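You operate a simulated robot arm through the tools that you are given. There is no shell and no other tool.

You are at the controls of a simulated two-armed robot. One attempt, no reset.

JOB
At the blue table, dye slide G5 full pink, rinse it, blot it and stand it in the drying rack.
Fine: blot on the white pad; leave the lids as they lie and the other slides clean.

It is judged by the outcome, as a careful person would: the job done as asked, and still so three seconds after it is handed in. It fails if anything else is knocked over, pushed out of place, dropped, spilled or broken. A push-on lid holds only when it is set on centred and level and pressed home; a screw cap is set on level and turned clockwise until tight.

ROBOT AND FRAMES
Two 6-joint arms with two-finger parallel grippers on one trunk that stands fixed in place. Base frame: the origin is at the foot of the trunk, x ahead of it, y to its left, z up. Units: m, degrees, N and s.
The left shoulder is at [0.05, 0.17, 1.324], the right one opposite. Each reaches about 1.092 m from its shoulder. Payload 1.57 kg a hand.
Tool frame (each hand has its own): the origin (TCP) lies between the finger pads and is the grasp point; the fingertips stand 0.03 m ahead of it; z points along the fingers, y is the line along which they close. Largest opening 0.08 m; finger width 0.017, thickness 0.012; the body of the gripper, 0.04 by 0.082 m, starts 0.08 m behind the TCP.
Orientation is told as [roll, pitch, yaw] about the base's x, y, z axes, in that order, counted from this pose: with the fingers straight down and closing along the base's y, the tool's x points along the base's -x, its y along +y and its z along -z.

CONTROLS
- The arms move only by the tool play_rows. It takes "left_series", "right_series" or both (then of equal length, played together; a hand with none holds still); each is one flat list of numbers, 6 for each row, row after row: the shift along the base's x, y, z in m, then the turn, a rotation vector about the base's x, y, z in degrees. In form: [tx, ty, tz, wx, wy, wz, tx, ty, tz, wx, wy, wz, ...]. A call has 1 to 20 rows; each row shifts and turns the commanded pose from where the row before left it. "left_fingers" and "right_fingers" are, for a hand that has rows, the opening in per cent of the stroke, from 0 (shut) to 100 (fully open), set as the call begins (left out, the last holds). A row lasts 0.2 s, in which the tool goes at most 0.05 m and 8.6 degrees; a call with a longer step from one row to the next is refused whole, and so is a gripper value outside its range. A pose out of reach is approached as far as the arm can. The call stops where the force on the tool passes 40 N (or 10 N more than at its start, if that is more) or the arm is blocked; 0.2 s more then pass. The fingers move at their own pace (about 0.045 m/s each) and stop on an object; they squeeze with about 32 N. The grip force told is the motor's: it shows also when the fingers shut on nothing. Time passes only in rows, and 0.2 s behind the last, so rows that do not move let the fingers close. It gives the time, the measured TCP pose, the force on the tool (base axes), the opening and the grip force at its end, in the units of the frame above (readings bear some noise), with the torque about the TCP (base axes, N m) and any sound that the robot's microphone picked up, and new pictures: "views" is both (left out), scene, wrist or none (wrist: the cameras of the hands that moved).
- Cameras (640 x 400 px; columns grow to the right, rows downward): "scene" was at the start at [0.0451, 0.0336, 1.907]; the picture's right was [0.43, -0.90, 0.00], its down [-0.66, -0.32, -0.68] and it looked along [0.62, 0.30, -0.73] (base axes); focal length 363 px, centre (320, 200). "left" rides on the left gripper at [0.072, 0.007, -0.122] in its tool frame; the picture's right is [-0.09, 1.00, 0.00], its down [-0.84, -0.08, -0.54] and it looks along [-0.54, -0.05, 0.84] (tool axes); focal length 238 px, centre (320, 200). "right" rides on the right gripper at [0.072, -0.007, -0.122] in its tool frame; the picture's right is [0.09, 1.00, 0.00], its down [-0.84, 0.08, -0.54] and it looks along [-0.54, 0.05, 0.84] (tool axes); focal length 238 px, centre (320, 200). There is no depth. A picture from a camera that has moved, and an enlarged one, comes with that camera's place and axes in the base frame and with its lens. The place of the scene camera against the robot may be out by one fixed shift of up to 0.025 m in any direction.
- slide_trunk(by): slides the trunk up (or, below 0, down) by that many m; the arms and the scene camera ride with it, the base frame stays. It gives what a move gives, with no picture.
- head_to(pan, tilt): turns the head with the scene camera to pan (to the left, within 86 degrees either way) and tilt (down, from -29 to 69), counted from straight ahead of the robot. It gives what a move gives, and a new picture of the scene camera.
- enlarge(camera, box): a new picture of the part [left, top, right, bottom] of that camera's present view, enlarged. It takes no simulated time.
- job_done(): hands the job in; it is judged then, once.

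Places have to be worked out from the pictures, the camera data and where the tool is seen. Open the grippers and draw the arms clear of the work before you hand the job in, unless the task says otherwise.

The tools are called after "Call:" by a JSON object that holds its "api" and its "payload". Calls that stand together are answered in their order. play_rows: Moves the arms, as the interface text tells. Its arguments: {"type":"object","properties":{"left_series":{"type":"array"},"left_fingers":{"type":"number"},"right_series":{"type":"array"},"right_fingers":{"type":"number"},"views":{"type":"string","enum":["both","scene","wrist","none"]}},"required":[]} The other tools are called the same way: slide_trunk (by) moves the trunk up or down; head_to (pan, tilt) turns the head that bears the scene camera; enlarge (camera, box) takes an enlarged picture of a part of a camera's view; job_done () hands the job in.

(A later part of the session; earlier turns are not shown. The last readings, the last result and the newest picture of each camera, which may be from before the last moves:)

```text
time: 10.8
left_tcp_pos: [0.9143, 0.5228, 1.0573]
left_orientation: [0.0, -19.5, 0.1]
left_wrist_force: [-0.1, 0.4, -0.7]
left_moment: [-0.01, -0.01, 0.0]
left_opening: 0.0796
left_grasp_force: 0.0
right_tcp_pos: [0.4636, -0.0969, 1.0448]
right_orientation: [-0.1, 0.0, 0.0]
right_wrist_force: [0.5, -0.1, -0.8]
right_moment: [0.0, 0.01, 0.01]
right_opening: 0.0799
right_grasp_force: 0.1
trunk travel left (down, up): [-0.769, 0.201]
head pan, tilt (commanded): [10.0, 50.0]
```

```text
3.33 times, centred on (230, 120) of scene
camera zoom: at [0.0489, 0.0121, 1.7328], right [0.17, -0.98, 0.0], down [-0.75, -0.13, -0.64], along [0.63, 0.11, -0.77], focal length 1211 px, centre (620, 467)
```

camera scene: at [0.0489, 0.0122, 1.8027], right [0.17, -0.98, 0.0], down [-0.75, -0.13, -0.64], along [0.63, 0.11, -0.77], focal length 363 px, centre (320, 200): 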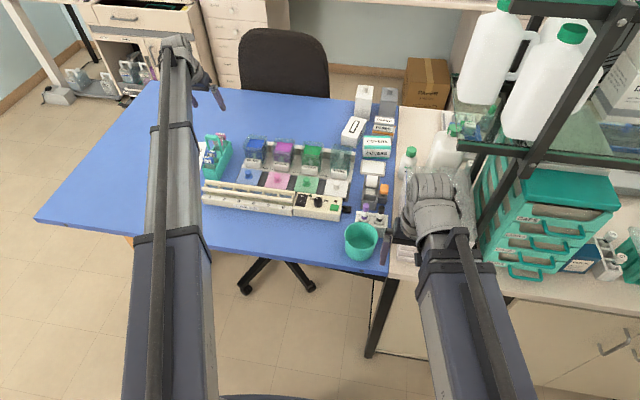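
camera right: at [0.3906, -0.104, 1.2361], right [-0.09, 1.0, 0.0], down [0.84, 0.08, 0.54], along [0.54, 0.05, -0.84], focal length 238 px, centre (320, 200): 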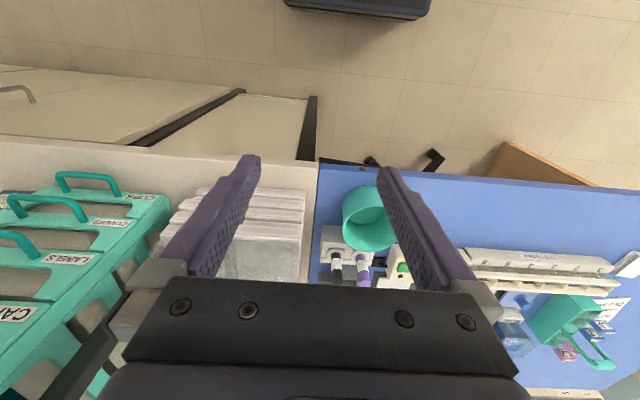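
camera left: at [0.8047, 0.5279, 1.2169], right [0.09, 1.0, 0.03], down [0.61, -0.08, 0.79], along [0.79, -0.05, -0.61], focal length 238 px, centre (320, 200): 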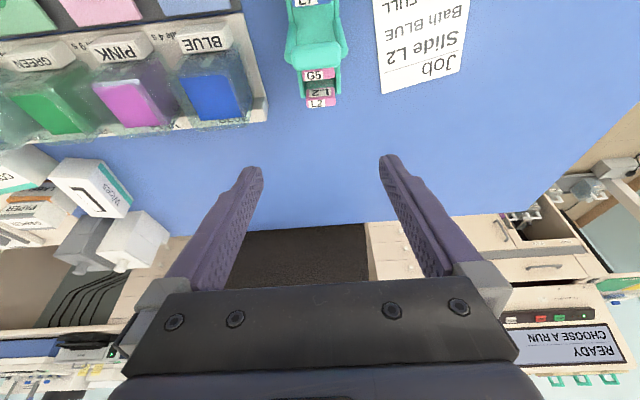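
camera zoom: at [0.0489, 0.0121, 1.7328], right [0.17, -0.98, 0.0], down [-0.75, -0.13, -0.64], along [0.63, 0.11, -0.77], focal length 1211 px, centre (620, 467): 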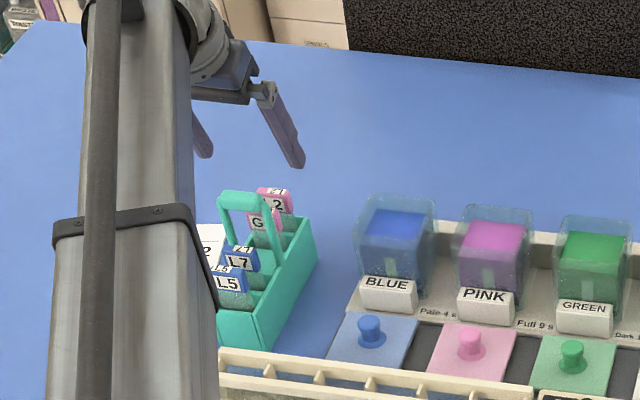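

L2/G5 tabs appear at z_top≈0.975, G5 x≈0.912. I'll ease the tilt to 18° with the TCP at x≈0.9125, y≈0.524 for better overlap with the tab while still clearing the handle bar, then look again.

Call:
{"api": "play_rows", "payload": {"left_series": [-0.0018, 0.0012, 0, 0, 1.5, 0, 0, 0, 0, 0, 0, 0], "views": "none"}}

Call:
{"api": "slide_trunk", "payload": {"by": -0.03}}

Call:
{"api": "enlarge", "payload": {"camera": "left", "box": [220, 20, 420, 200]}}

Call:
{"api": "enlarge", "payload": {"camera": "scene", "box": [170, 40, 290, 160]}}

```text
time: 11.4
left_tcp_pos: [0.9114, 0.524, 1.0549]
left_orientation: [0.1, -18.0, 0.0]
left_wrist_force: [-0.2, 2.0, 0.4]
left_moment: [-0.01, 0.0, -0.03]
left_opening: 0.0798
left_grasp_force: 0.1
right_tcp_pos: [0.4636, -0.0969, 1.0432]
right_orientation: [0.0, 0.0, -0.1]
right_wrist_force: [-0.8, -0.6, 0.4]
right_moment: [-0.01, 0.01, 0.02]
right_opening: 0.0801
right_grasp_force: 0.0
trunk travel left (down, up): [-0.769, 0.201]
head pan, tilt (commanded): [10.0, 50.0]
```

```text
time: 12.1
left_tcp_pos: [0.9097, 0.5246, 1.0244]
left_orientation: [0.0, -18.0, 0.1]
left_wrist_force: [1.0, 0.0, 0.0]
left_moment: [0.04, -0.02, 0.01]
left_opening: 0.08
left_grasp_force: 0.1
right_tcp_pos: [0.4636, -0.0964, 1.0139]
right_orientation: [0.1, 0.0, 0.0]
right_wrist_force: [0.6, 0.2, -0.5]
right_moment: [0.01, 0.0, 0.02]
right_opening: 0.0796
right_grasp_force: 0.1
trunk travel left (down, up): [-0.739, 0.231]
head pan, tilt (commanded): [10.0, 50.0]
```

```text
2.22 times, centred on (320, 110) of left
camera zoom: at [0.8062, 0.53, 1.1178], right [0.09, 1.0, 0.03], down [0.63, -0.08, 0.77], along [0.77, -0.05, -0.63], focal length 530 px, centre (320, 400)
```

zoom: 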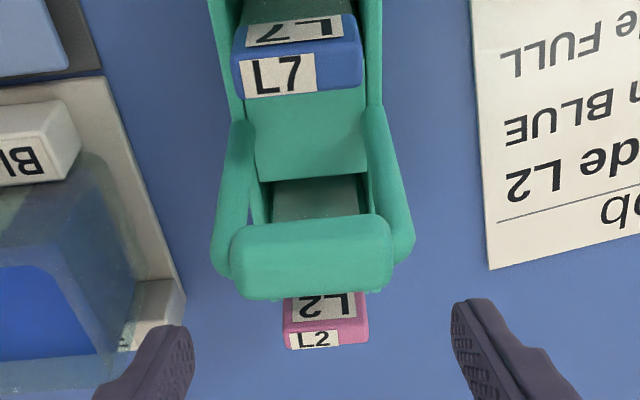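

```text
3.33 times, centred on (230, 100) of scene
camera zoom: at [0.0489, 0.0121, 1.7027], right [0.17, -0.98, 0.0], down [-0.75, -0.13, -0.64], along [0.63, 0.11, -0.77], focal length 1211 px, centre (620, 533)
```

zoom: 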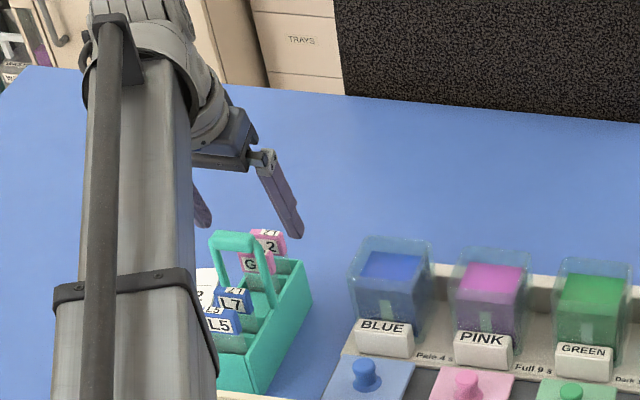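

The fingers straddle the holder well, with bar, tab and fingers centred on each other. A null row to recheck the reading of the TCP.

Call:
{"api": "play_rows", "payload": {"left_series": [0, 0, 0, 0, 0, 0, 0, 0, 0, 0, 0, 0], "views": "none"}}

Call:
{"api": "enlarge", "payload": {"camera": "scene", "box": [200, 80, 270, 150]}}

```text
time: 12.7
left_tcp_pos: [0.9116, 0.5234, 1.0253]
left_orientation: [0.0, -18.0, 0.0]
left_wrist_force: [0.0, 1.3, -0.4]
left_moment: [-0.02, 0.03, 0.01]
left_opening: 0.0799
left_grasp_force: 0.0
right_tcp_pos: [0.4636, -0.0969, 1.0152]
right_orientation: [0.0, -0.1, 0.0]
right_wrist_force: [0.5, 0.6, 0.2]
right_moment: [0.03, -0.01, -0.01]
right_opening: 0.0802
right_grasp_force: 0.1
trunk travel left (down, up): [-0.739, 0.231]
head pan, tilt (commanded): [10.0, 50.0]
```

```text
5.71 times, centred on (235, 115) of scene
camera zoom: at [0.0491, 0.0123, 1.7027], right [0.17, -0.98, 0.0], down [-0.75, -0.13, -0.64], along [0.63, 0.11, -0.77], focal length 2076 px, centre (806, 686)
```

zoom: 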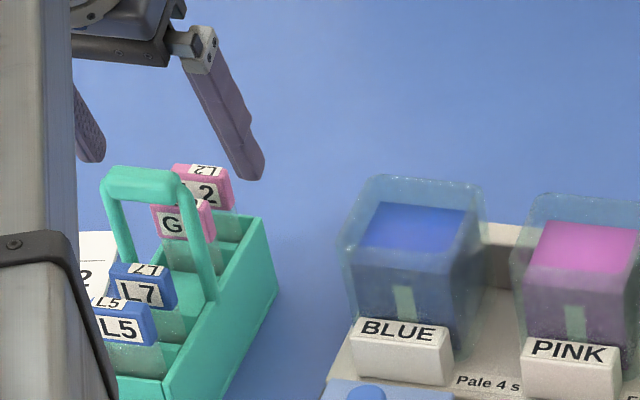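

Reading is steady at (0.912, 0.524), with fingers straddling the holder clear on both sides. I lower the last 34 mm so the fingertips sit beside G5's tab.

Call:
{"api": "slide_trunk", "payload": {"by": -0.034}}

Call:
{"api": "enlarge", "payload": {"camera": "scene", "box": [190, 50, 290, 130]}}

Call:
{"api": "enlarge", "payload": {"camera": "left", "box": [220, 40, 420, 220]}}

```text
time: 13.5
left_tcp_pos: [0.9117, 0.5246, 0.9918]
left_orientation: [0.1, -18.1, 0.1]
left_wrist_force: [1.0, 0.1, 0.3]
left_moment: [-0.01, 0.01, 0.0]
left_opening: 0.0796
left_grasp_force: 0.0
right_tcp_pos: [0.4638, -0.0971, 0.9798]
right_orientation: [0.0, 0.0, 0.0]
right_wrist_force: [-0.2, -0.4, 0.3]
right_moment: [-0.01, 0.0, -0.01]
right_opening: 0.08
right_grasp_force: 0.1
trunk travel left (down, up): [-0.705, 0.265]
head pan, tilt (commanded): [10.0, 50.0]
```

```text
5.00 times, centred on (240, 90) of scene
camera zoom: at [0.0489, 0.0122, 1.6687], right [0.17, -0.98, 0.0], down [-0.75, -0.13, -0.64], along [0.63, 0.11, -0.77], focal length 1816 px, centre (720, 750)
```

zoom: 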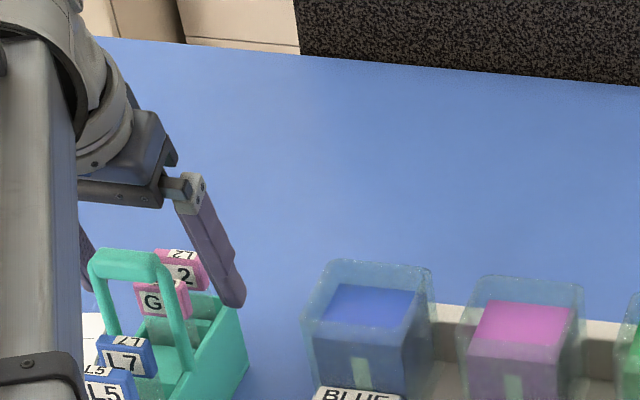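

```text
2.22 times, centred on (320, 130) of left
camera zoom: at [0.8063, 0.5301, 1.0838], right [0.09, 1.0, 0.03], down [0.63, -0.08, 0.77], along [0.77, -0.05, -0.63], focal length 530 px, centre (320, 356)
```

zoom: 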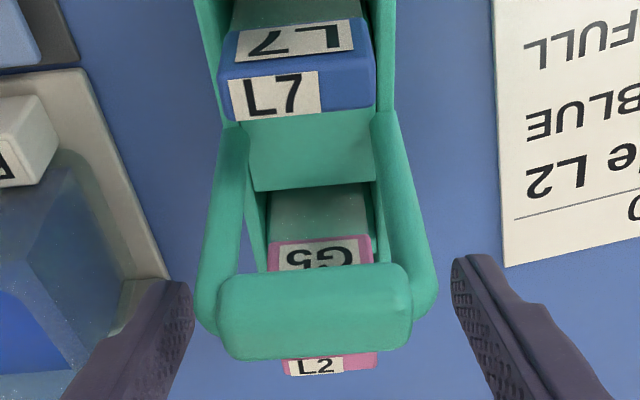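

The fingertips sit level with G5's tab (bottom ≈0.957, top ≈0.976) and in line with it in the scene view. Now I close on it.

Call:
{"api": "play_rows", "payload": {"left_series": [0, 0, 0, 0, 0, 0, 0, 0, 0, 0, 0, 0, 0, 0, 0, 0, 0, 0, 0, 0, 0, 0, 0, 0, 0, 0, 0, 0, 0, 0], "left_fingers": 30, "views": "wrist"}}

Call:
{"api": "enlarge", "payload": {"camera": "scene", "box": [190, 50, 270, 120]}}

Call:
{"api": "enlarge", "payload": {"camera": "left", "box": [250, 80, 390, 200]}}

```text
time: 14.7
left_tcp_pos: [0.912, 0.5245, 0.9899]
left_orientation: [0.0, -18.0, -0.1]
left_wrist_force: [-0.1, 0.5, -0.3]
left_moment: [0.02, 0.0, 0.01]
left_opening: 0.0311
left_grasp_force: 32.6
right_tcp_pos: [0.463, -0.097, 0.9799]
right_orientation: [0.0, 0.0, 0.0]
right_wrist_force: [-0.6, 0.6, 1.6]
right_moment: [-0.01, 0.0, -0.01]
right_opening: 0.0801
right_grasp_force: 0.1
trunk travel left (down, up): [-0.705, 0.265]
head pan, tilt (commanded): [10.0, 50.0]
camera left: at [0.8064, 0.5301, 1.0836], right [0.09, 1.0, 0.03], down [0.63, -0.08, 0.77], along [0.77, -0.05, -0.63], focal length 238 px, centre (320, 200)
```

left: 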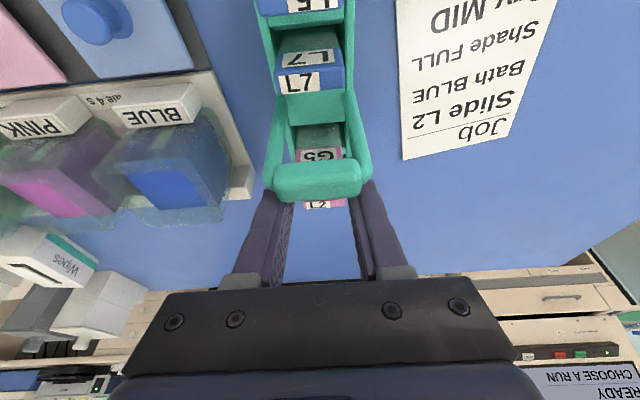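

```text
5.71 times, centred on (230, 85) of scene
camera zoom: at [0.0491, 0.0123, 1.6687], right [0.17, -0.98, 0.0], down [-0.75, -0.13, -0.64], along [0.63, 0.11, -0.77], focal length 2076 px, centre (834, 857)
```

zoom: 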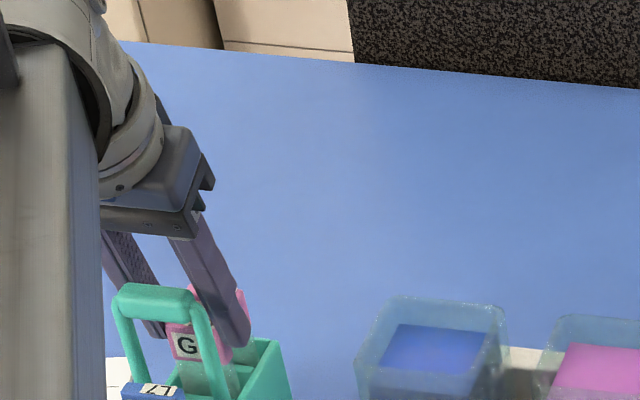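

```text
3.33 times, centred on (320, 140) of left
camera zoom: at [0.8064, 0.5301, 1.0836], right [0.09, 1.0, 0.03], down [0.63, -0.08, 0.77], along [0.77, -0.05, -0.63], focal length 794 px, centre (320, 400)
```

zoom: 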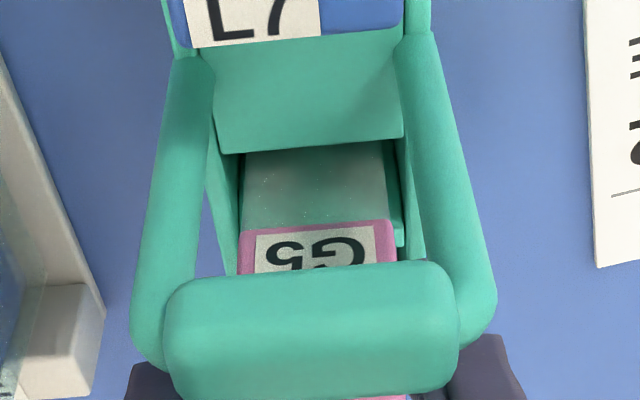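

Grip holds at 31 mm opening with 32 N — that is G5's tab. I lift slowly, first 20 mm, then check.

Call:
{"api": "slide_trunk", "payload": {"by": 0.02}}

Call:
{"api": "enlarge", "payload": {"camera": "scene", "box": [190, 60, 270, 130]}}

Call:
{"api": "enlarge", "payload": {"camera": "left", "box": [250, 60, 390, 200]}}

```text
time: 15.4
left_tcp_pos: [0.912, 0.5243, 1.0109]
left_orientation: [0.1, -18.0, 0.1]
left_wrist_force: [0.5, -0.4, 0.2]
left_moment: [-0.01, 0.01, -0.01]
left_opening: 0.0313
left_grasp_force: 32.1
right_tcp_pos: [0.4652, -0.0972, 1.0]
right_orientation: [0.1, 0.0, -0.1]
right_wrist_force: [0.1, -0.1, -0.2]
right_moment: [0.03, 0.0, 0.01]
right_opening: 0.08
right_grasp_force: 0.1
trunk travel left (down, up): [-0.725, 0.245]
head pan, tilt (commanded): [10.0, 50.0]
```

```text
5.71 times, centred on (230, 95) of scene
camera zoom: at [0.0495, 0.0124, 1.6887], right [0.17, -0.98, 0.0], down [-0.75, -0.13, -0.64], along [0.63, 0.11, -0.77], focal length 2076 px, centre (834, 800)
```

zoom: 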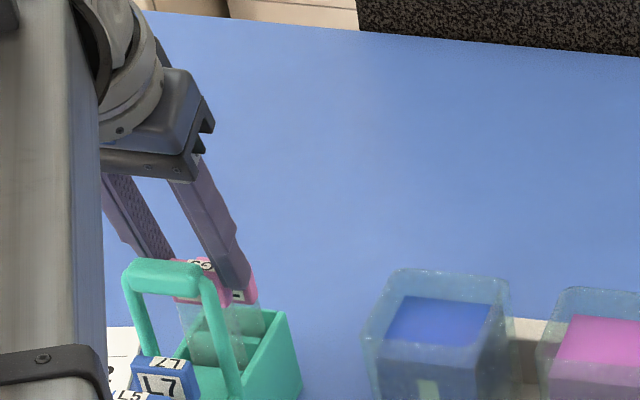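

```text
2.86 times, centred on (320, 130) of left
camera zoom: at [0.8067, 0.5302, 1.1034], right [0.09, 1.0, 0.03], down [0.63, -0.08, 0.77], along [0.77, -0.05, -0.63], focal length 681 px, centre (320, 400)
```

zoom: 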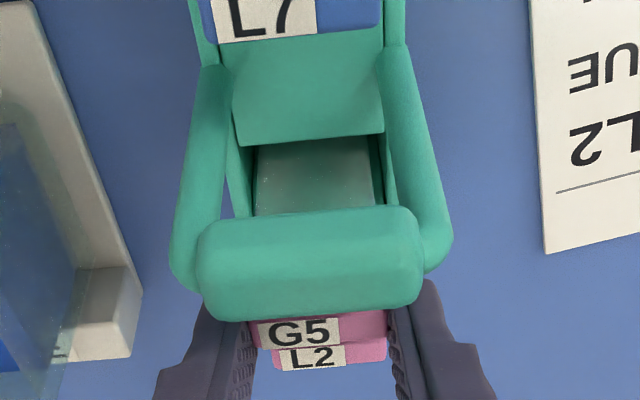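

G5 rises cleanly with the hand and the holder stays put. I lift a further 90 mm, so the slide's lower end clears walls and jar rims.

Call:
{"api": "slide_trunk", "payload": {"by": 0.09}}

Call:
{"api": "head_to", "payload": {"pan": 14, "tilt": 44}}

Call:
{"api": "enlarge", "payload": {"camera": "scene", "box": [190, 100, 350, 220]}}

```text
time: 16.6
left_tcp_pos: [0.9109, 0.5238, 1.1012]
left_orientation: [0.0, -18.0, 0.0]
left_wrist_force: [0.3, 0.6, -1.6]
left_moment: [0.0, -0.04, 0.0]
left_opening: 0.0309
left_grasp_force: 31.8
right_tcp_pos: [0.4646, -0.0966, 1.0896]
right_orientation: [0.0, -0.1, -0.1]
right_wrist_force: [0.6, 0.2, -0.1]
right_moment: [0.01, 0.0, 0.01]
right_opening: 0.0799
right_grasp_force: 0.0
trunk travel left (down, up): [-0.815, 0.155]
head pan, tilt (commanded): [10.0, 50.0]
```

```text
time: 17.3
left_tcp_pos: [0.9116, 0.5243, 1.101]
left_orientation: [0.0, -17.9, 0.1]
left_wrist_force: [-0.7, 1.0, -0.9]
left_moment: [-0.01, 0.03, 0.01]
left_opening: 0.031
left_grasp_force: 32.2
right_tcp_pos: [0.4639, -0.0964, 1.0893]
right_orientation: [-0.1, 0.0, 0.0]
right_wrist_force: [-0.2, -0.2, 0.7]
right_moment: [0.01, -0.03, -0.02]
right_opening: 0.0798
right_grasp_force: 0.0
trunk travel left (down, up): [-0.815, 0.155]
head pan, tilt (commanded): [14.0, 44.0]
camera scene: at [0.053, 0.0187, 1.787], right [0.24, -0.97, 0.0], down [-0.67, -0.17, -0.72], along [0.7, 0.17, -0.69], focal length 363 px, centre (320, 200)
```

scene: 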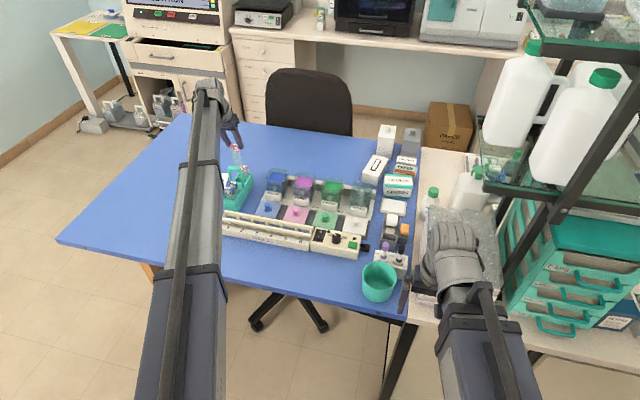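

```text
3.33 times, centred on (270, 160) of scene
camera zoom: at [0.053, 0.0187, 1.787], right [0.24, -0.97, 0.0], down [-0.67, -0.17, -0.72], along [0.7, 0.17, -0.69], focal length 1211 px, centre (487, 333)
```

zoom: 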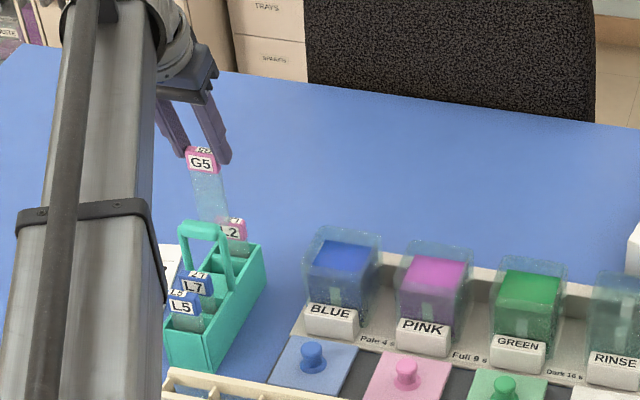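

G5 hangs straight in the gripper, labelled clearly. I raise 20 mm more for clearance and carry it level over to the PINK bath (jar centre ≈(0.947, 0.2985)).

Call:
{"api": "slide_trunk", "payload": {"by": 0.02}}

Call:
{"api": "play_rows", "payload": {"left_series": [0, -0.02, 0, 0, 0, 0, 0, -0.0225, 0, 0, 0, 0, 0.004, -0.0225, 0, 0, 0, 0, 0.004, -0.0225, 0, 0, 0, 0, 0.004, -0.0225, 0, 0, 0, 0, 0.005, -0.0225, 0, 0, 0, 0, 0.005, -0.0225, 0, 0, 0, 0, 0.005, -0.0225, 0, 0, 0, 0, 0.004, -0.0225, 0, 0, 0, 0, 0.003, -0.0225, 0, 0, 0, 0, 0, -0.0033, 0, 0, 0, 0], "views": "both"}}

Call:
{"api": "enlarge", "payload": {"camera": "scene", "box": [240, 100, 370, 220]}}

Call:
{"api": "enlarge", "payload": {"camera": "left", "box": [220, 40, 420, 200]}}

```text
time: 18.0
left_tcp_pos: [0.9115, 0.525, 1.1207]
left_orientation: [0.0, -18.1, 0.0]
left_wrist_force: [0.7, -0.2, -0.6]
left_moment: [-0.03, 0.03, 0.02]
left_opening: 0.031
left_grasp_force: 31.9
right_tcp_pos: [0.4645, -0.0967, 1.109]
right_orientation: [0.1, -0.1, 0.0]
right_wrist_force: [-0.1, 0.1, -0.5]
right_moment: [0.0, -0.03, 0.01]
right_opening: 0.0799
right_grasp_force: 0.0
trunk travel left (down, up): [-0.835, 0.135]
head pan, tilt (commanded): [14.0, 44.0]
```

```text
time: 20.4
left_tcp_pos: [0.9453, 0.2977, 1.1214]
left_orientation: [0.1, -18.2, 0.0]
left_wrist_force: [-0.9, -0.3, -0.6]
left_moment: [-0.01, 0.0, 0.0]
left_opening: 0.0311
left_grasp_force: 31.5
right_tcp_pos: [0.4643, -0.096, 1.1094]
right_orientation: [-0.1, 0.0, 0.0]
right_wrist_force: [-0.2, -0.1, -0.2]
right_moment: [-0.02, 0.0, -0.01]
right_opening: 0.0801
right_grasp_force: 0.1
trunk travel left (down, up): [-0.835, 0.135]
head pan, tilt (commanded): [14.0, 44.0]
camera scene: at [0.053, 0.019, 1.8071], right [0.24, -0.97, 0.0], down [-0.67, -0.17, -0.72], along [0.7, 0.17, -0.69], focal length 363 px, centre (320, 200)
camera left: at [0.8404, 0.3042, 1.2136], right [0.09, 1.0, 0.03], down [0.63, -0.08, 0.77], along [0.77, -0.05, -0.63], focal length 238 px, centre (320, 200)
```

scene: 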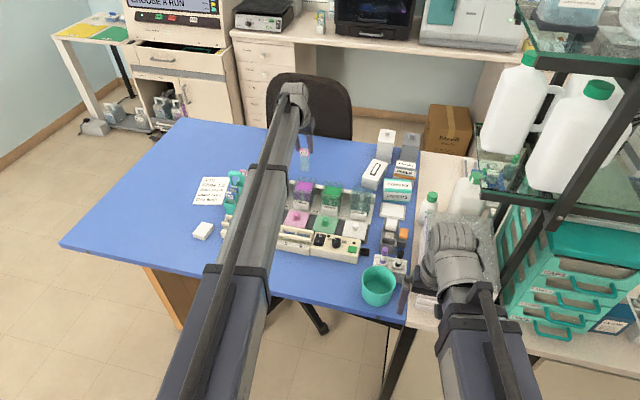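
left: 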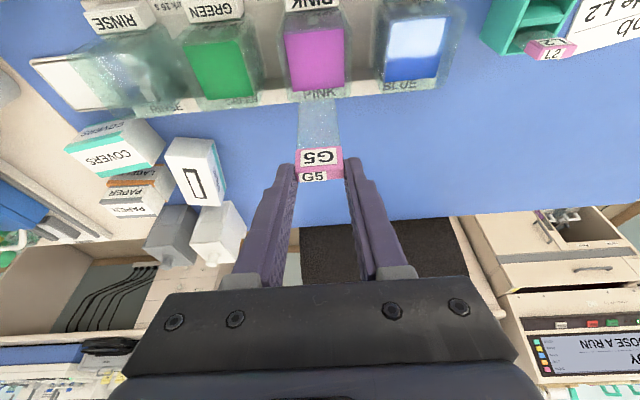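

```text
3.33 times, centred on (305, 160) of scene
camera zoom: at [0.053, 0.019, 1.8071], right [0.24, -0.97, 0.0], down [-0.67, -0.17, -0.72], along [0.7, 0.17, -0.69], focal length 1211 px, centre (370, 333)
```

zoom: 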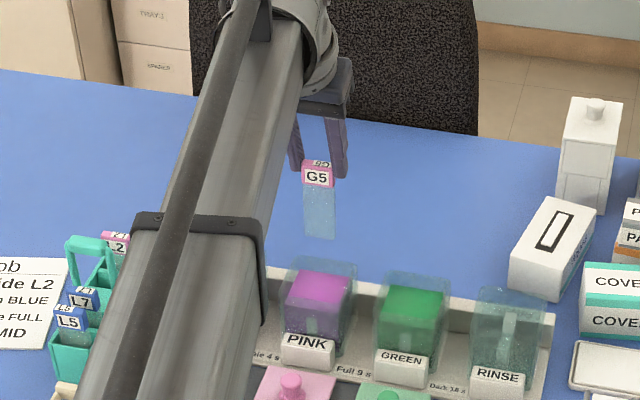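

```text
2.50 times, centred on (320, 120) of left
camera zoom: at [0.8404, 0.3042, 1.2136], right [0.09, 1.0, 0.03], down [0.63, -0.08, 0.77], along [0.77, -0.05, -0.63], focal length 596 px, centre (320, 400)
```

zoom: 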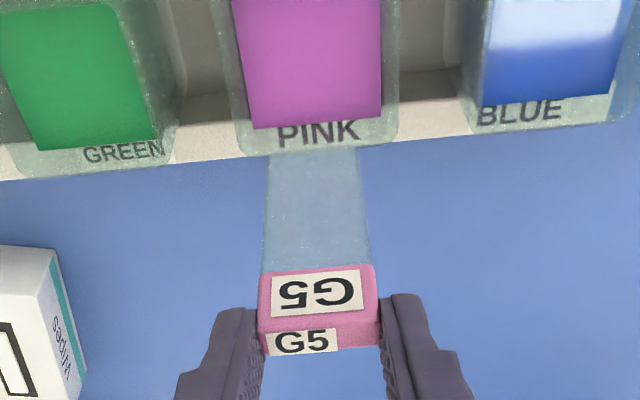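

The slide is centred over the PINK bath (slide ≈(0.946, 0.299), lower end z≈1.016; liquid ≈0.94, spanning x 0.92–0.97, y 0.27–0.33). I lower it to just above the surface first and check.

Call:
{"api": "slide_trunk", "payload": {"by": -0.06}}

Call:
{"api": "enlarge", "payload": {"camera": "scene", "box": [270, 100, 370, 190]}}

Call:
{"api": "enlarge", "payload": {"camera": "left", "box": [220, 40, 420, 200]}}

```text
time: 21.4
left_tcp_pos: [0.9441, 0.2999, 1.0606]
left_orientation: [-0.1, -18.1, 0.0]
left_wrist_force: [-0.2, 0.0, -0.5]
left_moment: [-0.01, 0.02, -0.01]
left_opening: 0.031
left_grasp_force: 32.0
right_tcp_pos: [0.4636, -0.0961, 1.0494]
right_orientation: [0.0, 0.0, 0.0]
right_wrist_force: [-0.2, -0.3, -0.1]
right_moment: [-0.01, -0.03, 0.02]
right_opening: 0.0801
right_grasp_force: 0.0
trunk travel left (down, up): [-0.775, 0.195]
head pan, tilt (commanded): [14.0, 44.0]
```

```text
4.44 times, centred on (320, 145) of scene
camera zoom: at [0.0528, 0.0187, 1.7471], right [0.24, -0.97, 0.0], down [-0.67, -0.17, -0.72], along [0.7, 0.17, -0.69], focal length 1615 px, centre (320, 444)
```

zoom: 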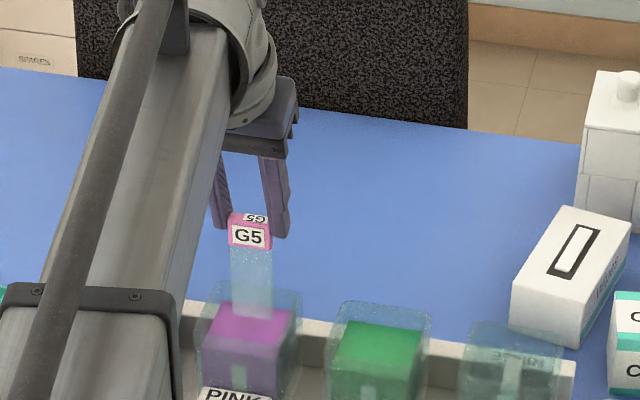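

```text
2.50 times, centred on (320, 120) of left
camera zoom: at [0.8402, 0.3043, 1.1538], right [0.09, 1.0, 0.03], down [0.63, -0.08, 0.77], along [0.77, -0.05, -0.63], focal length 596 px, centre (320, 400)
```

zoom: 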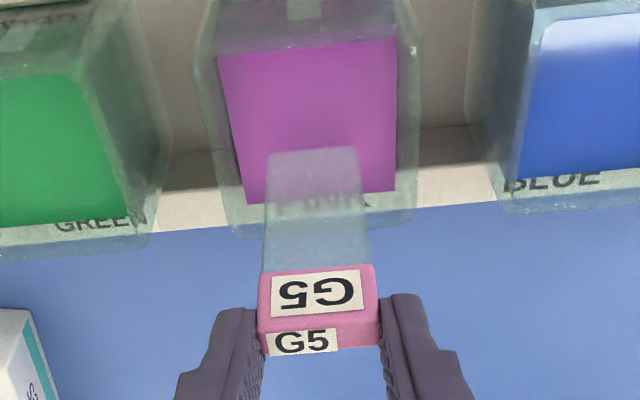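

The slide's lower end (z≈0.955) is just above the pink surface (≈0.945), centred in the jar. I lower it 62 mm to immerse the glass (lower end ≈0.893) with fingertips still above the rim, and note the time.

Call:
{"api": "slide_trunk", "payload": {"by": -0.062}}

Call:
{"api": "enlarge", "payload": {"camera": "scene", "box": [270, 70, 370, 160]}}

Call:
{"api": "enlarge", "payload": {"camera": "left", "box": [220, 40, 420, 200]}}

```text
time: 22.4
left_tcp_pos: [0.9429, 0.2983, 1.0013]
left_orientation: [0.0, -18.0, 0.0]
left_wrist_force: [-16.9, 0.5, -4.1]
left_moment: [0.04, 1.19, 0.05]
left_opening: 0.0309
left_grasp_force: 32.4
right_tcp_pos: [0.4627, -0.097, 0.9879]
right_orientation: [0.0, 0.1, 0.0]
right_wrist_force: [-0.6, -0.3, 0.0]
right_moment: [0.01, -0.01, 0.03]
right_opening: 0.08
right_grasp_force: 0.1
trunk travel left (down, up): [-0.713, 0.257]
head pan, tilt (commanded): [14.0, 44.0]
```

```text
4.44 times, centred on (320, 115) of scene
camera zoom: at [0.0517, 0.019, 1.685], right [0.24, -0.97, 0.0], down [-0.67, -0.17, -0.72], along [0.7, 0.17, -0.69], focal length 1615 px, centre (320, 578)
```

zoom: 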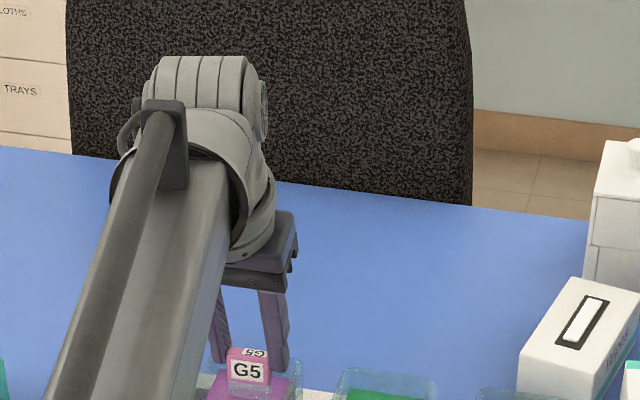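

```text
2.50 times, centred on (320, 120) of left
camera zoom: at [0.8385, 0.3048, 1.0922], right [0.09, 1.0, 0.03], down [0.63, -0.08, 0.77], along [0.77, -0.05, -0.63], focal length 596 px, centre (320, 400)
```

zoom: 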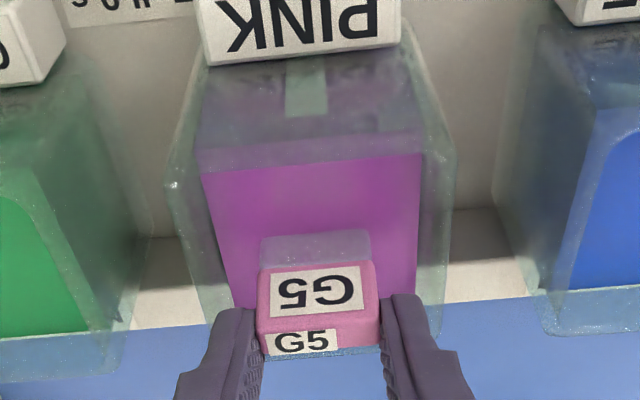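

A sideways force (−17 N in x) shows something touches the slide inside the jar. No time passes while I look, so I zoom in to find out what it meets.

Call:
{"api": "enlarge", "payload": {"camera": "left", "box": [270, 50, 370, 150]}}

Call:
{"api": "enlarge", "payload": {"camera": "scene", "box": [290, 120, 420, 200]}}

Call:
{"api": "enlarge", "payload": {"camera": "left", "box": [60, 20, 260, 180]}}

```text
4.00 times, centred on (320, 100) of left
camera zoom: at [0.8385, 0.3048, 1.0922], right [0.09, 1.0, 0.03], down [0.63, -0.08, 0.77], along [0.77, -0.05, -0.63], focal length 953 px, centre (320, 600)
```

zoom: 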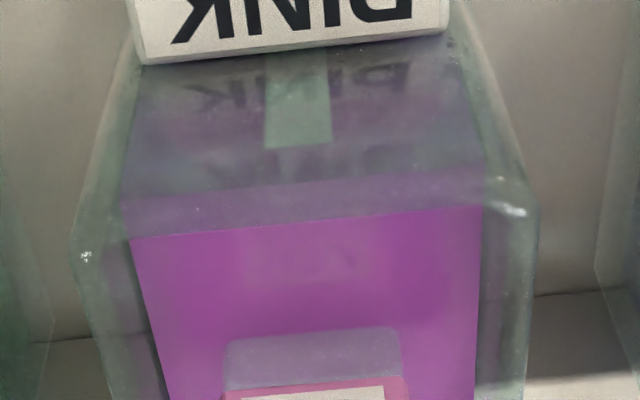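

```text
4.92 times, centred on (355, 160) of scene
camera zoom: at [0.0517, 0.019, 1.685], right [0.24, -0.97, 0.0], down [-0.67, -0.17, -0.72], along [0.7, 0.17, -0.69], focal length 1788 px, centre (148, 397)
```

zoom: 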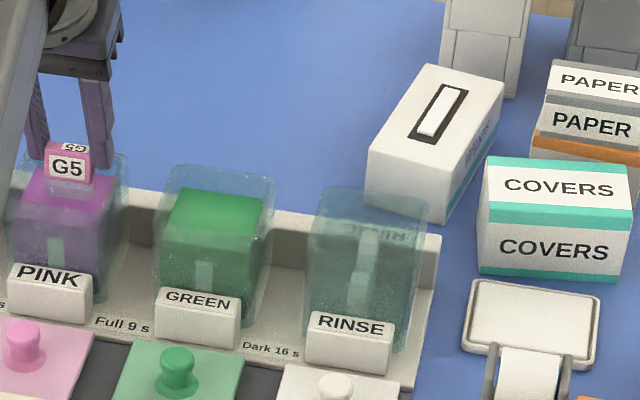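

```text
2.50 times, centred on (160, 100) of left
camera zoom: at [0.8385, 0.3048, 1.0922], right [0.09, 1.0, 0.03], down [0.63, -0.08, 0.77], along [0.77, -0.05, -0.63], focal length 596 px, centre (720, 450)
```

zoom: 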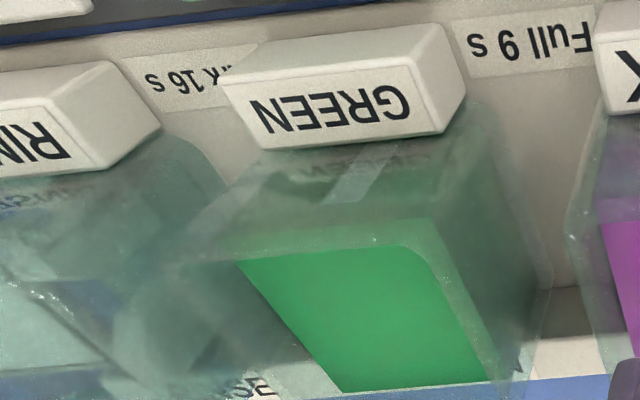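

Call:
{"api": "enlarge", "payload": {"camera": "scene", "box": [285, 135, 335, 185]}}

Call:
{"api": "enlarge", "payload": {"camera": "scene", "box": [345, 150, 385, 190]}}

Call:
{"api": "enlarge", "payload": {"camera": "left", "box": [270, 90, 370, 190]}}

```text
8.00 times, centred on (310, 160) of scene
camera zoom: at [0.0517, 0.019, 1.685], right [0.24, -0.97, 0.0], down [-0.67, -0.17, -0.72], along [0.7, 0.17, -0.69], focal length 2906 px, centre (400, 520)
```

zoom: 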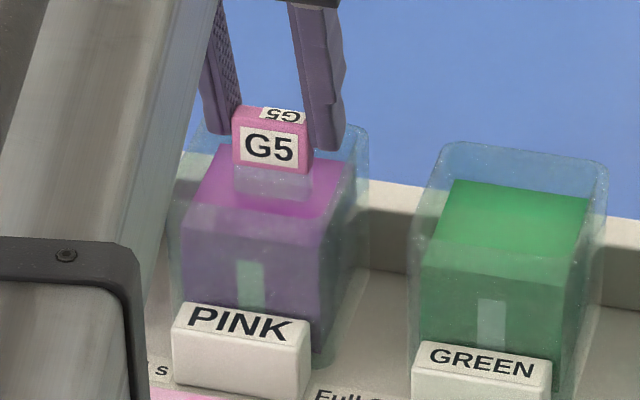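

```text
10.00 times, centred on (365, 170) of scene
camera zoom: at [0.0517, 0.019, 1.685], right [0.24, -0.97, 0.0], down [-0.67, -0.17, -0.72], along [0.7, 0.17, -0.69], focal length 3633 px, centre (-130, 500)
```

zoom: 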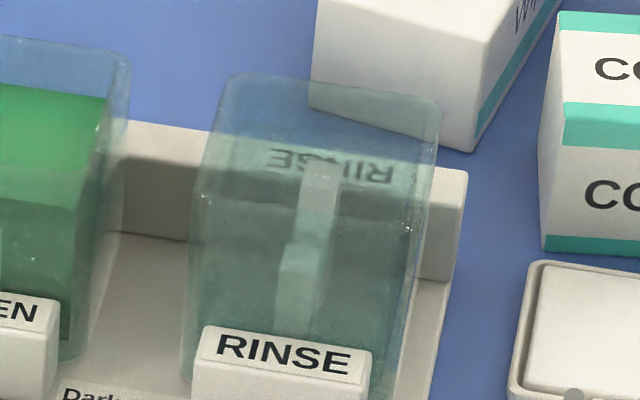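

```text
4.00 times, centred on (320, 140) of left
camera zoom: at [0.8385, 0.3048, 1.0922], right [0.09, 1.0, 0.03], down [0.63, -0.08, 0.77], along [0.77, -0.05, -0.63], focal length 953 px, centre (320, 440)
```

zoom: 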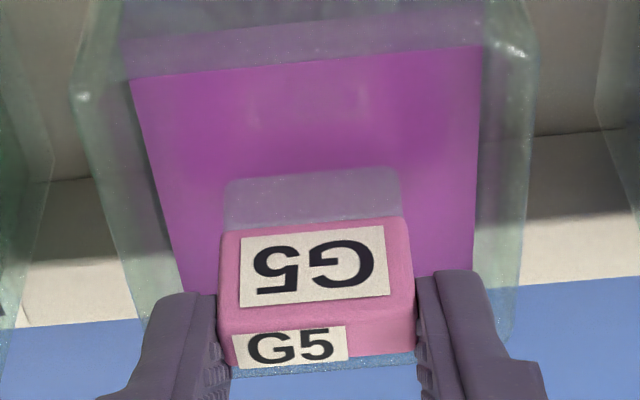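

The RINSE jar shows guide ribs on its near and far inner walls, so the slide should sit at the jar's mid-line (x≈0.9425); I'm about 2 mm too far forward. I ease the hand back 2 mm while it soaks.

Call:
{"api": "play_rows", "payload": {"left_series": [-0.001, 0, 0, 0, 0, 0, -0.001, 0, 0, 0, 0, 0, 0, 0, 0, 0, 0, 0], "views": "none"}}

```text
time: 23.2
left_tcp_pos: [0.9443, 0.2989, 0.9997]
left_orientation: [0.0, -18.0, 0.0]
left_wrist_force: [-10.4, -0.2, -2.6]
left_moment: [0.04, 0.82, 0.01]
left_opening: 0.0311
left_grasp_force: 31.9
right_tcp_pos: [0.4636, -0.097, 0.9883]
right_orientation: [0.0, 0.0, -0.1]
right_wrist_force: [0.1, 0.2, -0.8]
right_moment: [0.01, 0.01, 0.01]
right_opening: 0.0799
right_grasp_force: 0.1
trunk travel left (down, up): [-0.713, 0.257]
head pan, tilt (commanded): [14.0, 44.0]
```

Force fell to −10 N, so I ease back another 3.5 mm.

Call:
{"api": "play_rows", "payload": {"left_series": [-0.002, 0, 0, 0, 0, 0, -0.0015, 0, 0, 0, 0, 0, 0, 0, 0, 0, 0, 0], "views": "none"}}

```text
time: 24.0
left_tcp_pos: [0.9418, 0.2981, 0.9993]
left_orientation: [0.0, -18.2, 0.0]
left_wrist_force: [0.7, 0.3, 0.3]
left_moment: [0.02, -0.11, 0.02]
left_opening: 0.0311
left_grasp_force: 31.6
right_tcp_pos: [0.4642, -0.0959, 0.988]
right_orientation: [0.0, 0.0, 0.0]
right_wrist_force: [0.3, -0.1, -0.3]
right_moment: [-0.01, 0.02, 0.0]
right_opening: 0.08
right_grasp_force: 0.1
trunk travel left (down, up): [-0.713, 0.257]
head pan, tilt (commanded): [14.0, 44.0]
```

Contact relieved (force ≈0). The slide went in at about t=21.6 s; I hold still so that the total comes to about 9 s.

Call:
{"api": "play_rows", "payload": {"left_series": [0, 0, 0, 0, 0, 0, 0, 0, 0, 0, 0, 0, 0, 0, 0, 0, 0, 0, 0, 0, 0, 0, 0, 0, 0, 0, 0, 0, 0, 0, 0, 0, 0, 0, 0, 0, 0, 0, 0, 0, 0, 0, 0, 0, 0, 0, 0, 0, 0, 0, 0, 0, 0, 0, 0, 0, 0, 0, 0, 0, 0, 0, 0, 0, 0, 0, 0, 0, 0, 0, 0, 0, 0, 0, 0, 0, 0, 0, 0, 0, 0, 0, 0, 0, 0, 0, 0, 0, 0, 0, 0, 0, 0, 0, 0, 0, 0, 0, 0, 0, 0, 0, 0, 0, 0, 0, 0, 0, 0, 0, 0, 0, 0, 0, 0, 0, 0, 0, 0, 0], "views": "wrist"}}

```text
time: 28.2
left_tcp_pos: [0.9403, 0.2984, 0.9983]
left_orientation: [0.1, -17.9, 0.1]
left_wrist_force: [3.8, 0.2, -0.8]
left_moment: [-0.02, -0.38, -0.05]
left_opening: 0.0312
left_grasp_force: 31.8
right_tcp_pos: [0.4643, -0.0953, 0.9884]
right_orientation: [-0.1, 0.0, 0.0]
right_wrist_force: [0.5, 0.1, -0.2]
right_moment: [0.04, 0.06, -0.02]
right_opening: 0.08
right_grasp_force: 0.1
trunk travel left (down, up): [-0.713, 0.257]
head pan, tilt (commanded): [14.0, 44.0]
camera left: at [0.8356, 0.3045, 1.0913], right [0.09, 1.0, 0.03], down [0.63, -0.08, 0.77], along [0.77, -0.05, -0.63], focal length 238 px, centre (320, 200)
```

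left: 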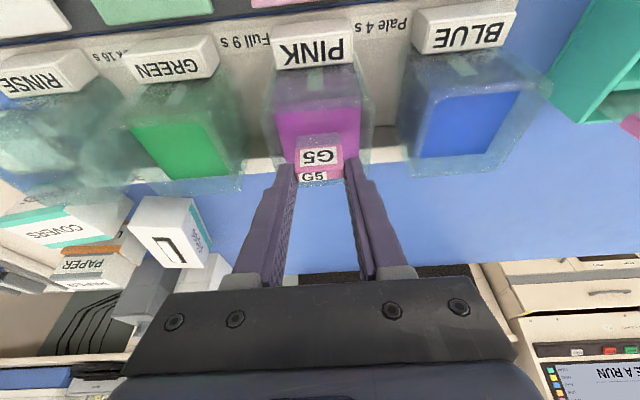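

Slight contact on the other side now (+3.8 N), so I move 1 mm forward to centre it in the guides and finish the soak.

Call:
{"api": "play_rows", "payload": {"left_series": [0.001, 0, 0, 0, 0, 0, 0, 0, 0, 0, 0, 0, 0, 0, 0, 0, 0, 0, 0, 0, 0, 0, 0, 0, 0, 0, 0, 0, 0, 0, 0, 0, 0, 0, 0, 0, 0, 0, 0, 0, 0, 0, 0, 0, 0, 0, 0, 0, 0, 0, 0, 0, 0, 0], "views": "none"}}

Call:
{"api": "slide_trunk", "payload": {"by": 0.07}}

Call:
{"api": "enlarge", "payload": {"camera": "left", "box": [220, 40, 420, 200]}}

Call:
{"api": "enlarge", "payload": {"camera": "scene", "box": [270, 100, 370, 190]}}

```text
time: 30.2
left_tcp_pos: [0.9412, 0.2985, 0.9996]
left_orientation: [0.1, -18.2, 0.0]
left_wrist_force: [-0.2, 0.1, -1.0]
left_moment: [-0.02, -0.02, 0.03]
left_opening: 0.031
left_grasp_force: 31.9
right_tcp_pos: [0.4628, -0.0965, 0.9878]
right_orientation: [0.0, -0.1, 0.1]
right_wrist_force: [-0.3, 0.1, -0.8]
right_moment: [0.02, 0.02, 0.01]
right_opening: 0.08
right_grasp_force: 0.0
trunk travel left (down, up): [-0.713, 0.257]
head pan, tilt (commanded): [14.0, 44.0]
```

```text
time: 31.3
left_tcp_pos: [0.9405, 0.2988, 1.0683]
left_orientation: [0.0, -18.1, 0.0]
left_wrist_force: [-0.5, -0.8, -0.8]
left_moment: [0.0, 0.0, 0.0]
left_opening: 0.0311
left_grasp_force: 32.1
right_tcp_pos: [0.4641, -0.0966, 1.0583]
right_orientation: [0.0, 0.0, 0.1]
right_wrist_force: [0.2, 0.2, -0.2]
right_moment: [0.02, 0.02, -0.01]
right_opening: 0.0799
right_grasp_force: 0.0
trunk travel left (down, up): [-0.783, 0.187]
head pan, tilt (commanded): [14.0, 44.0]
```

```text
2.50 times, centred on (320, 120) of left
camera zoom: at [0.8357, 0.3042, 1.1614], right [0.09, 1.0, 0.03], down [0.63, -0.08, 0.77], along [0.77, -0.05, -0.63], focal length 596 px, centre (320, 400)
```

zoom: 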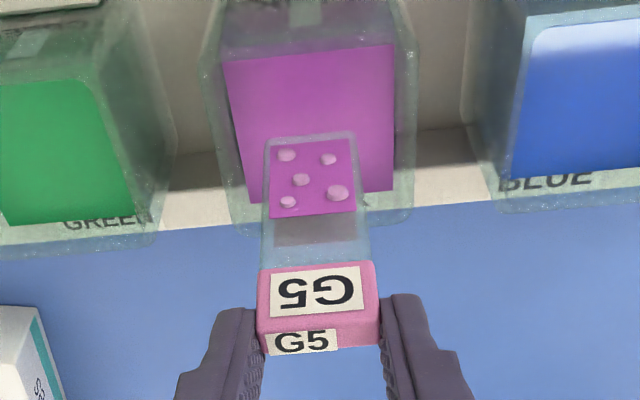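

```text
4.44 times, centred on (320, 145) of scene
camera zoom: at [0.0533, 0.0188, 1.755], right [0.24, -0.97, 0.0], down [-0.67, -0.17, -0.72], along [0.7, 0.17, -0.69], focal length 1615 px, centre (320, 444)
```

zoom: 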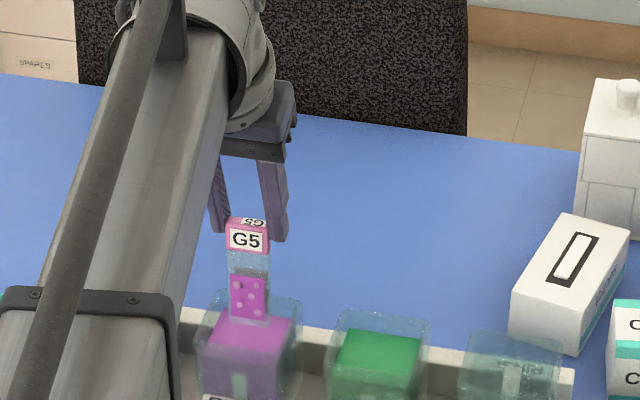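

The slide came out with a pink stained patch and droplets. I zoom in to check whether the whole sample area took the dye.

Call:
{"api": "enlarge", "payload": {"camera": "left", "box": [290, 85, 350, 155]}}

Call:
{"api": "enlarge", "payload": {"camera": "scene", "box": [285, 140, 325, 180]}}

```text
5.71 times, centred on (320, 120) of left
camera zoom: at [0.8357, 0.3042, 1.1614], right [0.09, 1.0, 0.03], down [0.63, -0.08, 0.77], along [0.77, -0.05, -0.63], focal length 1362 px, centre (320, 657)
```

zoom: 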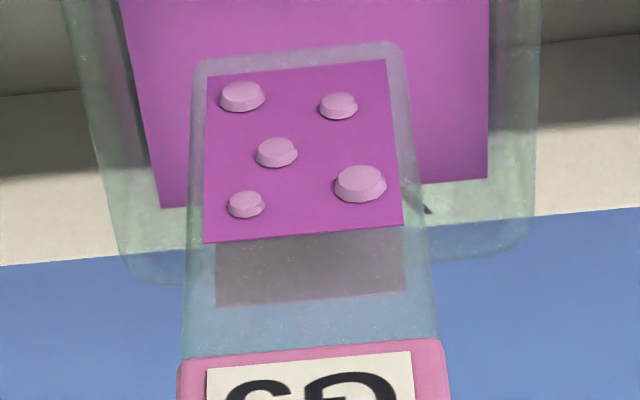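

```text
10.00 times, centred on (305, 160) of scene
camera zoom: at [0.0533, 0.0188, 1.755], right [0.24, -0.97, 0.0], down [-0.67, -0.17, -0.72], along [0.7, 0.17, -0.69], focal length 3633 px, centre (470, 600)
```

zoom: 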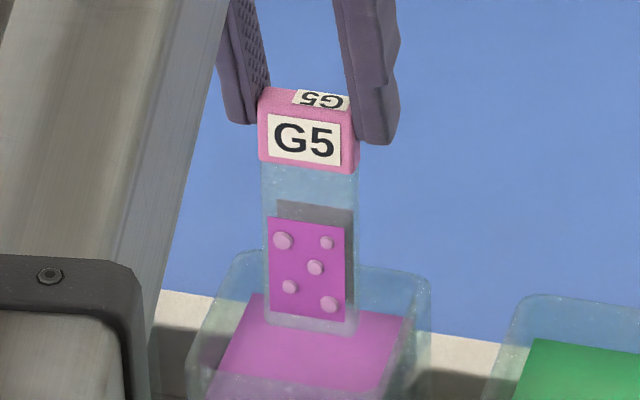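

The patch is fully pink with wet droplets on it. I raise a little to clear the rims and carry it straight to RINSE (same x, y≈0.100).

Call:
{"api": "slide_trunk", "payload": {"by": 0.028}}

Call:
{"api": "play_rows", "payload": {"left_series": [0, -0.035, 0, 0, 0, 0, 0, -0.04, 0, 0, 0, 0, 0, -0.04, 0, 0, 0, 0, 0, -0.04, 0, 0, 0, 0, 0, -0.0435, 0, 0, 0, 0], "views": "both"}}

Call:
{"api": "enlarge", "payload": {"camera": "left", "box": [220, 40, 420, 200]}}

Call:
{"api": "enlarge", "payload": {"camera": "scene", "box": [310, 100, 430, 220]}}

```text
time: 32.0
left_tcp_pos: [0.9409, 0.2972, 1.0972]
left_orientation: [0.0, -18.2, 0.1]
left_wrist_force: [0.0, 0.2, -1.4]
left_moment: [0.03, 0.03, 0.03]
left_opening: 0.031
left_grasp_force: 32.4
right_tcp_pos: [0.4646, -0.0963, 1.0852]
right_orientation: [-0.1, 0.0, -0.1]
right_wrist_force: [0.5, 0.1, 0.3]
right_moment: [-0.06, -0.01, 0.02]
right_opening: 0.0799
right_grasp_force: 0.1
trunk travel left (down, up): [-0.811, 0.159]
head pan, tilt (commanded): [14.0, 44.0]
```

```text
time: 33.2
left_tcp_pos: [0.9398, 0.1011, 1.0965]
left_orientation: [0.1, -18.2, 0.0]
left_wrist_force: [0.3, -0.2, -0.1]
left_moment: [0.01, 0.0, -0.02]
left_opening: 0.031
left_grasp_force: 31.6
right_tcp_pos: [0.4646, -0.0973, 1.0855]
right_orientation: [0.0, -0.1, 0.0]
right_wrist_force: [1.1, -0.5, 0.9]
right_moment: [0.03, 0.02, 0.03]
right_opening: 0.0799
right_grasp_force: 0.0
trunk travel left (down, up): [-0.811, 0.159]
head pan, tilt (commanded): [14.0, 44.0]
camera scene: at [0.053, 0.0176, 1.7831], right [0.24, -0.97, 0.0], down [-0.67, -0.17, -0.72], along [0.7, 0.17, -0.69], focal length 363 px, centre (320, 200)
camera left: at [0.8349, 0.1055, 1.1897], right [0.09, 1.0, 0.03], down [0.63, -0.08, 0.77], along [0.77, -0.05, -0.63], focal length 238 px, centre (320, 200)
```

scene: 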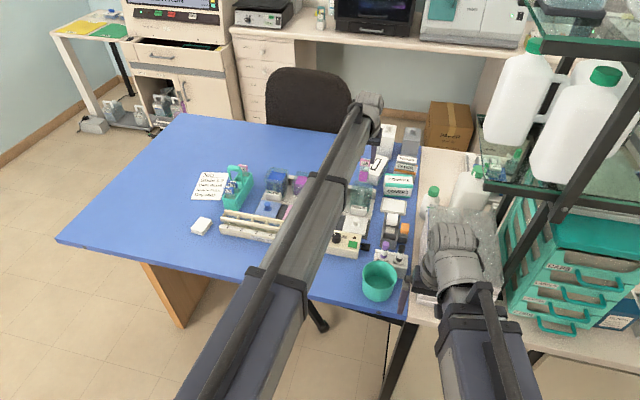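
left: 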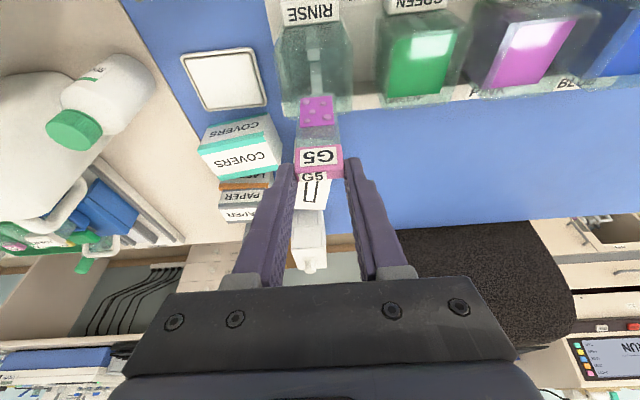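

```text
2.50 times, centred on (320, 120) of left
camera zoom: at [0.8349, 0.1055, 1.1897], right [0.09, 1.0, 0.03], down [0.63, -0.08, 0.77], along [0.77, -0.05, -0.63], focal length 596 px, centre (320, 400)
```

zoom: 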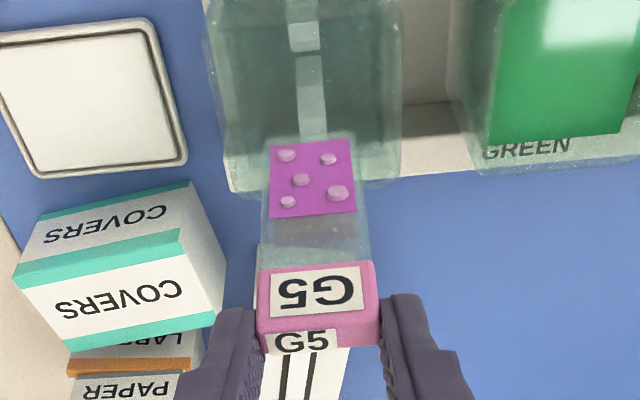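

```text
3.33 times, centred on (370, 160) of scene
camera zoom: at [0.053, 0.0176, 1.7831], right [0.24, -0.97, 0.0], down [-0.67, -0.17, -0.72], along [0.7, 0.17, -0.69], focal length 1211 px, centre (153, 333)
```

zoom: 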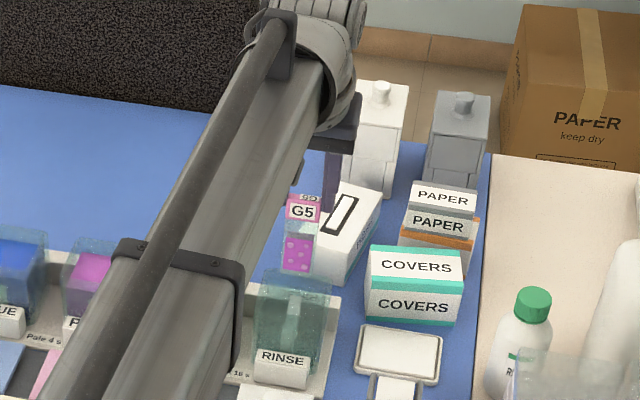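

RINSE jar is under the slide (slide y≈0.100, jar ribs at y≈0.099, same x line as PINK). I lower it into the rinse.

Call:
{"api": "slide_trunk", "payload": {"by": -0.097}}

Call:
{"api": "enlarge", "payload": {"camera": "left", "box": [220, 40, 420, 200]}}

```text
time: 34.5
left_tcp_pos: [0.94, 0.0999, 1.0]
left_orientation: [-0.1, -18.1, 0.0]
left_wrist_force: [1.8, -0.1, -2.4]
left_moment: [0.01, -0.22, 0.01]
left_opening: 0.0309
left_grasp_force: 32.0
right_tcp_pos: [0.4639, -0.096, 0.9891]
right_orientation: [0.0, 0.0, 0.0]
right_wrist_force: [0.3, -0.3, 0.3]
right_moment: [-0.02, -0.02, 0.04]
right_opening: 0.0799
right_grasp_force: 0.0
trunk travel left (down, up): [-0.714, 0.256]
head pan, tilt (commanded): [14.0, 44.0]
```

```text
2.50 times, centred on (320, 120) of left
camera zoom: at [0.8352, 0.1062, 1.0925], right [0.09, 1.0, 0.03], down [0.63, -0.08, 0.77], along [0.77, -0.05, -0.63], focal length 596 px, centre (320, 400)
```

zoom: 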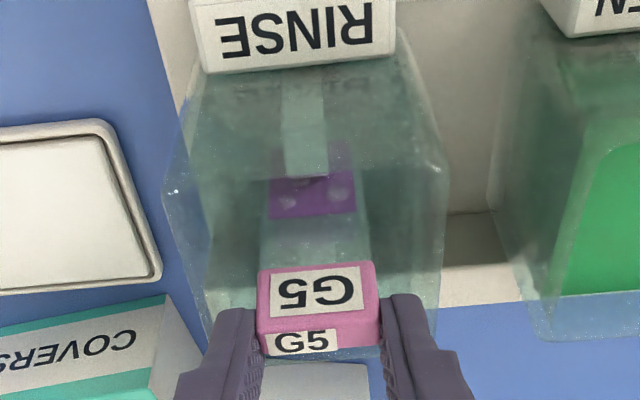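

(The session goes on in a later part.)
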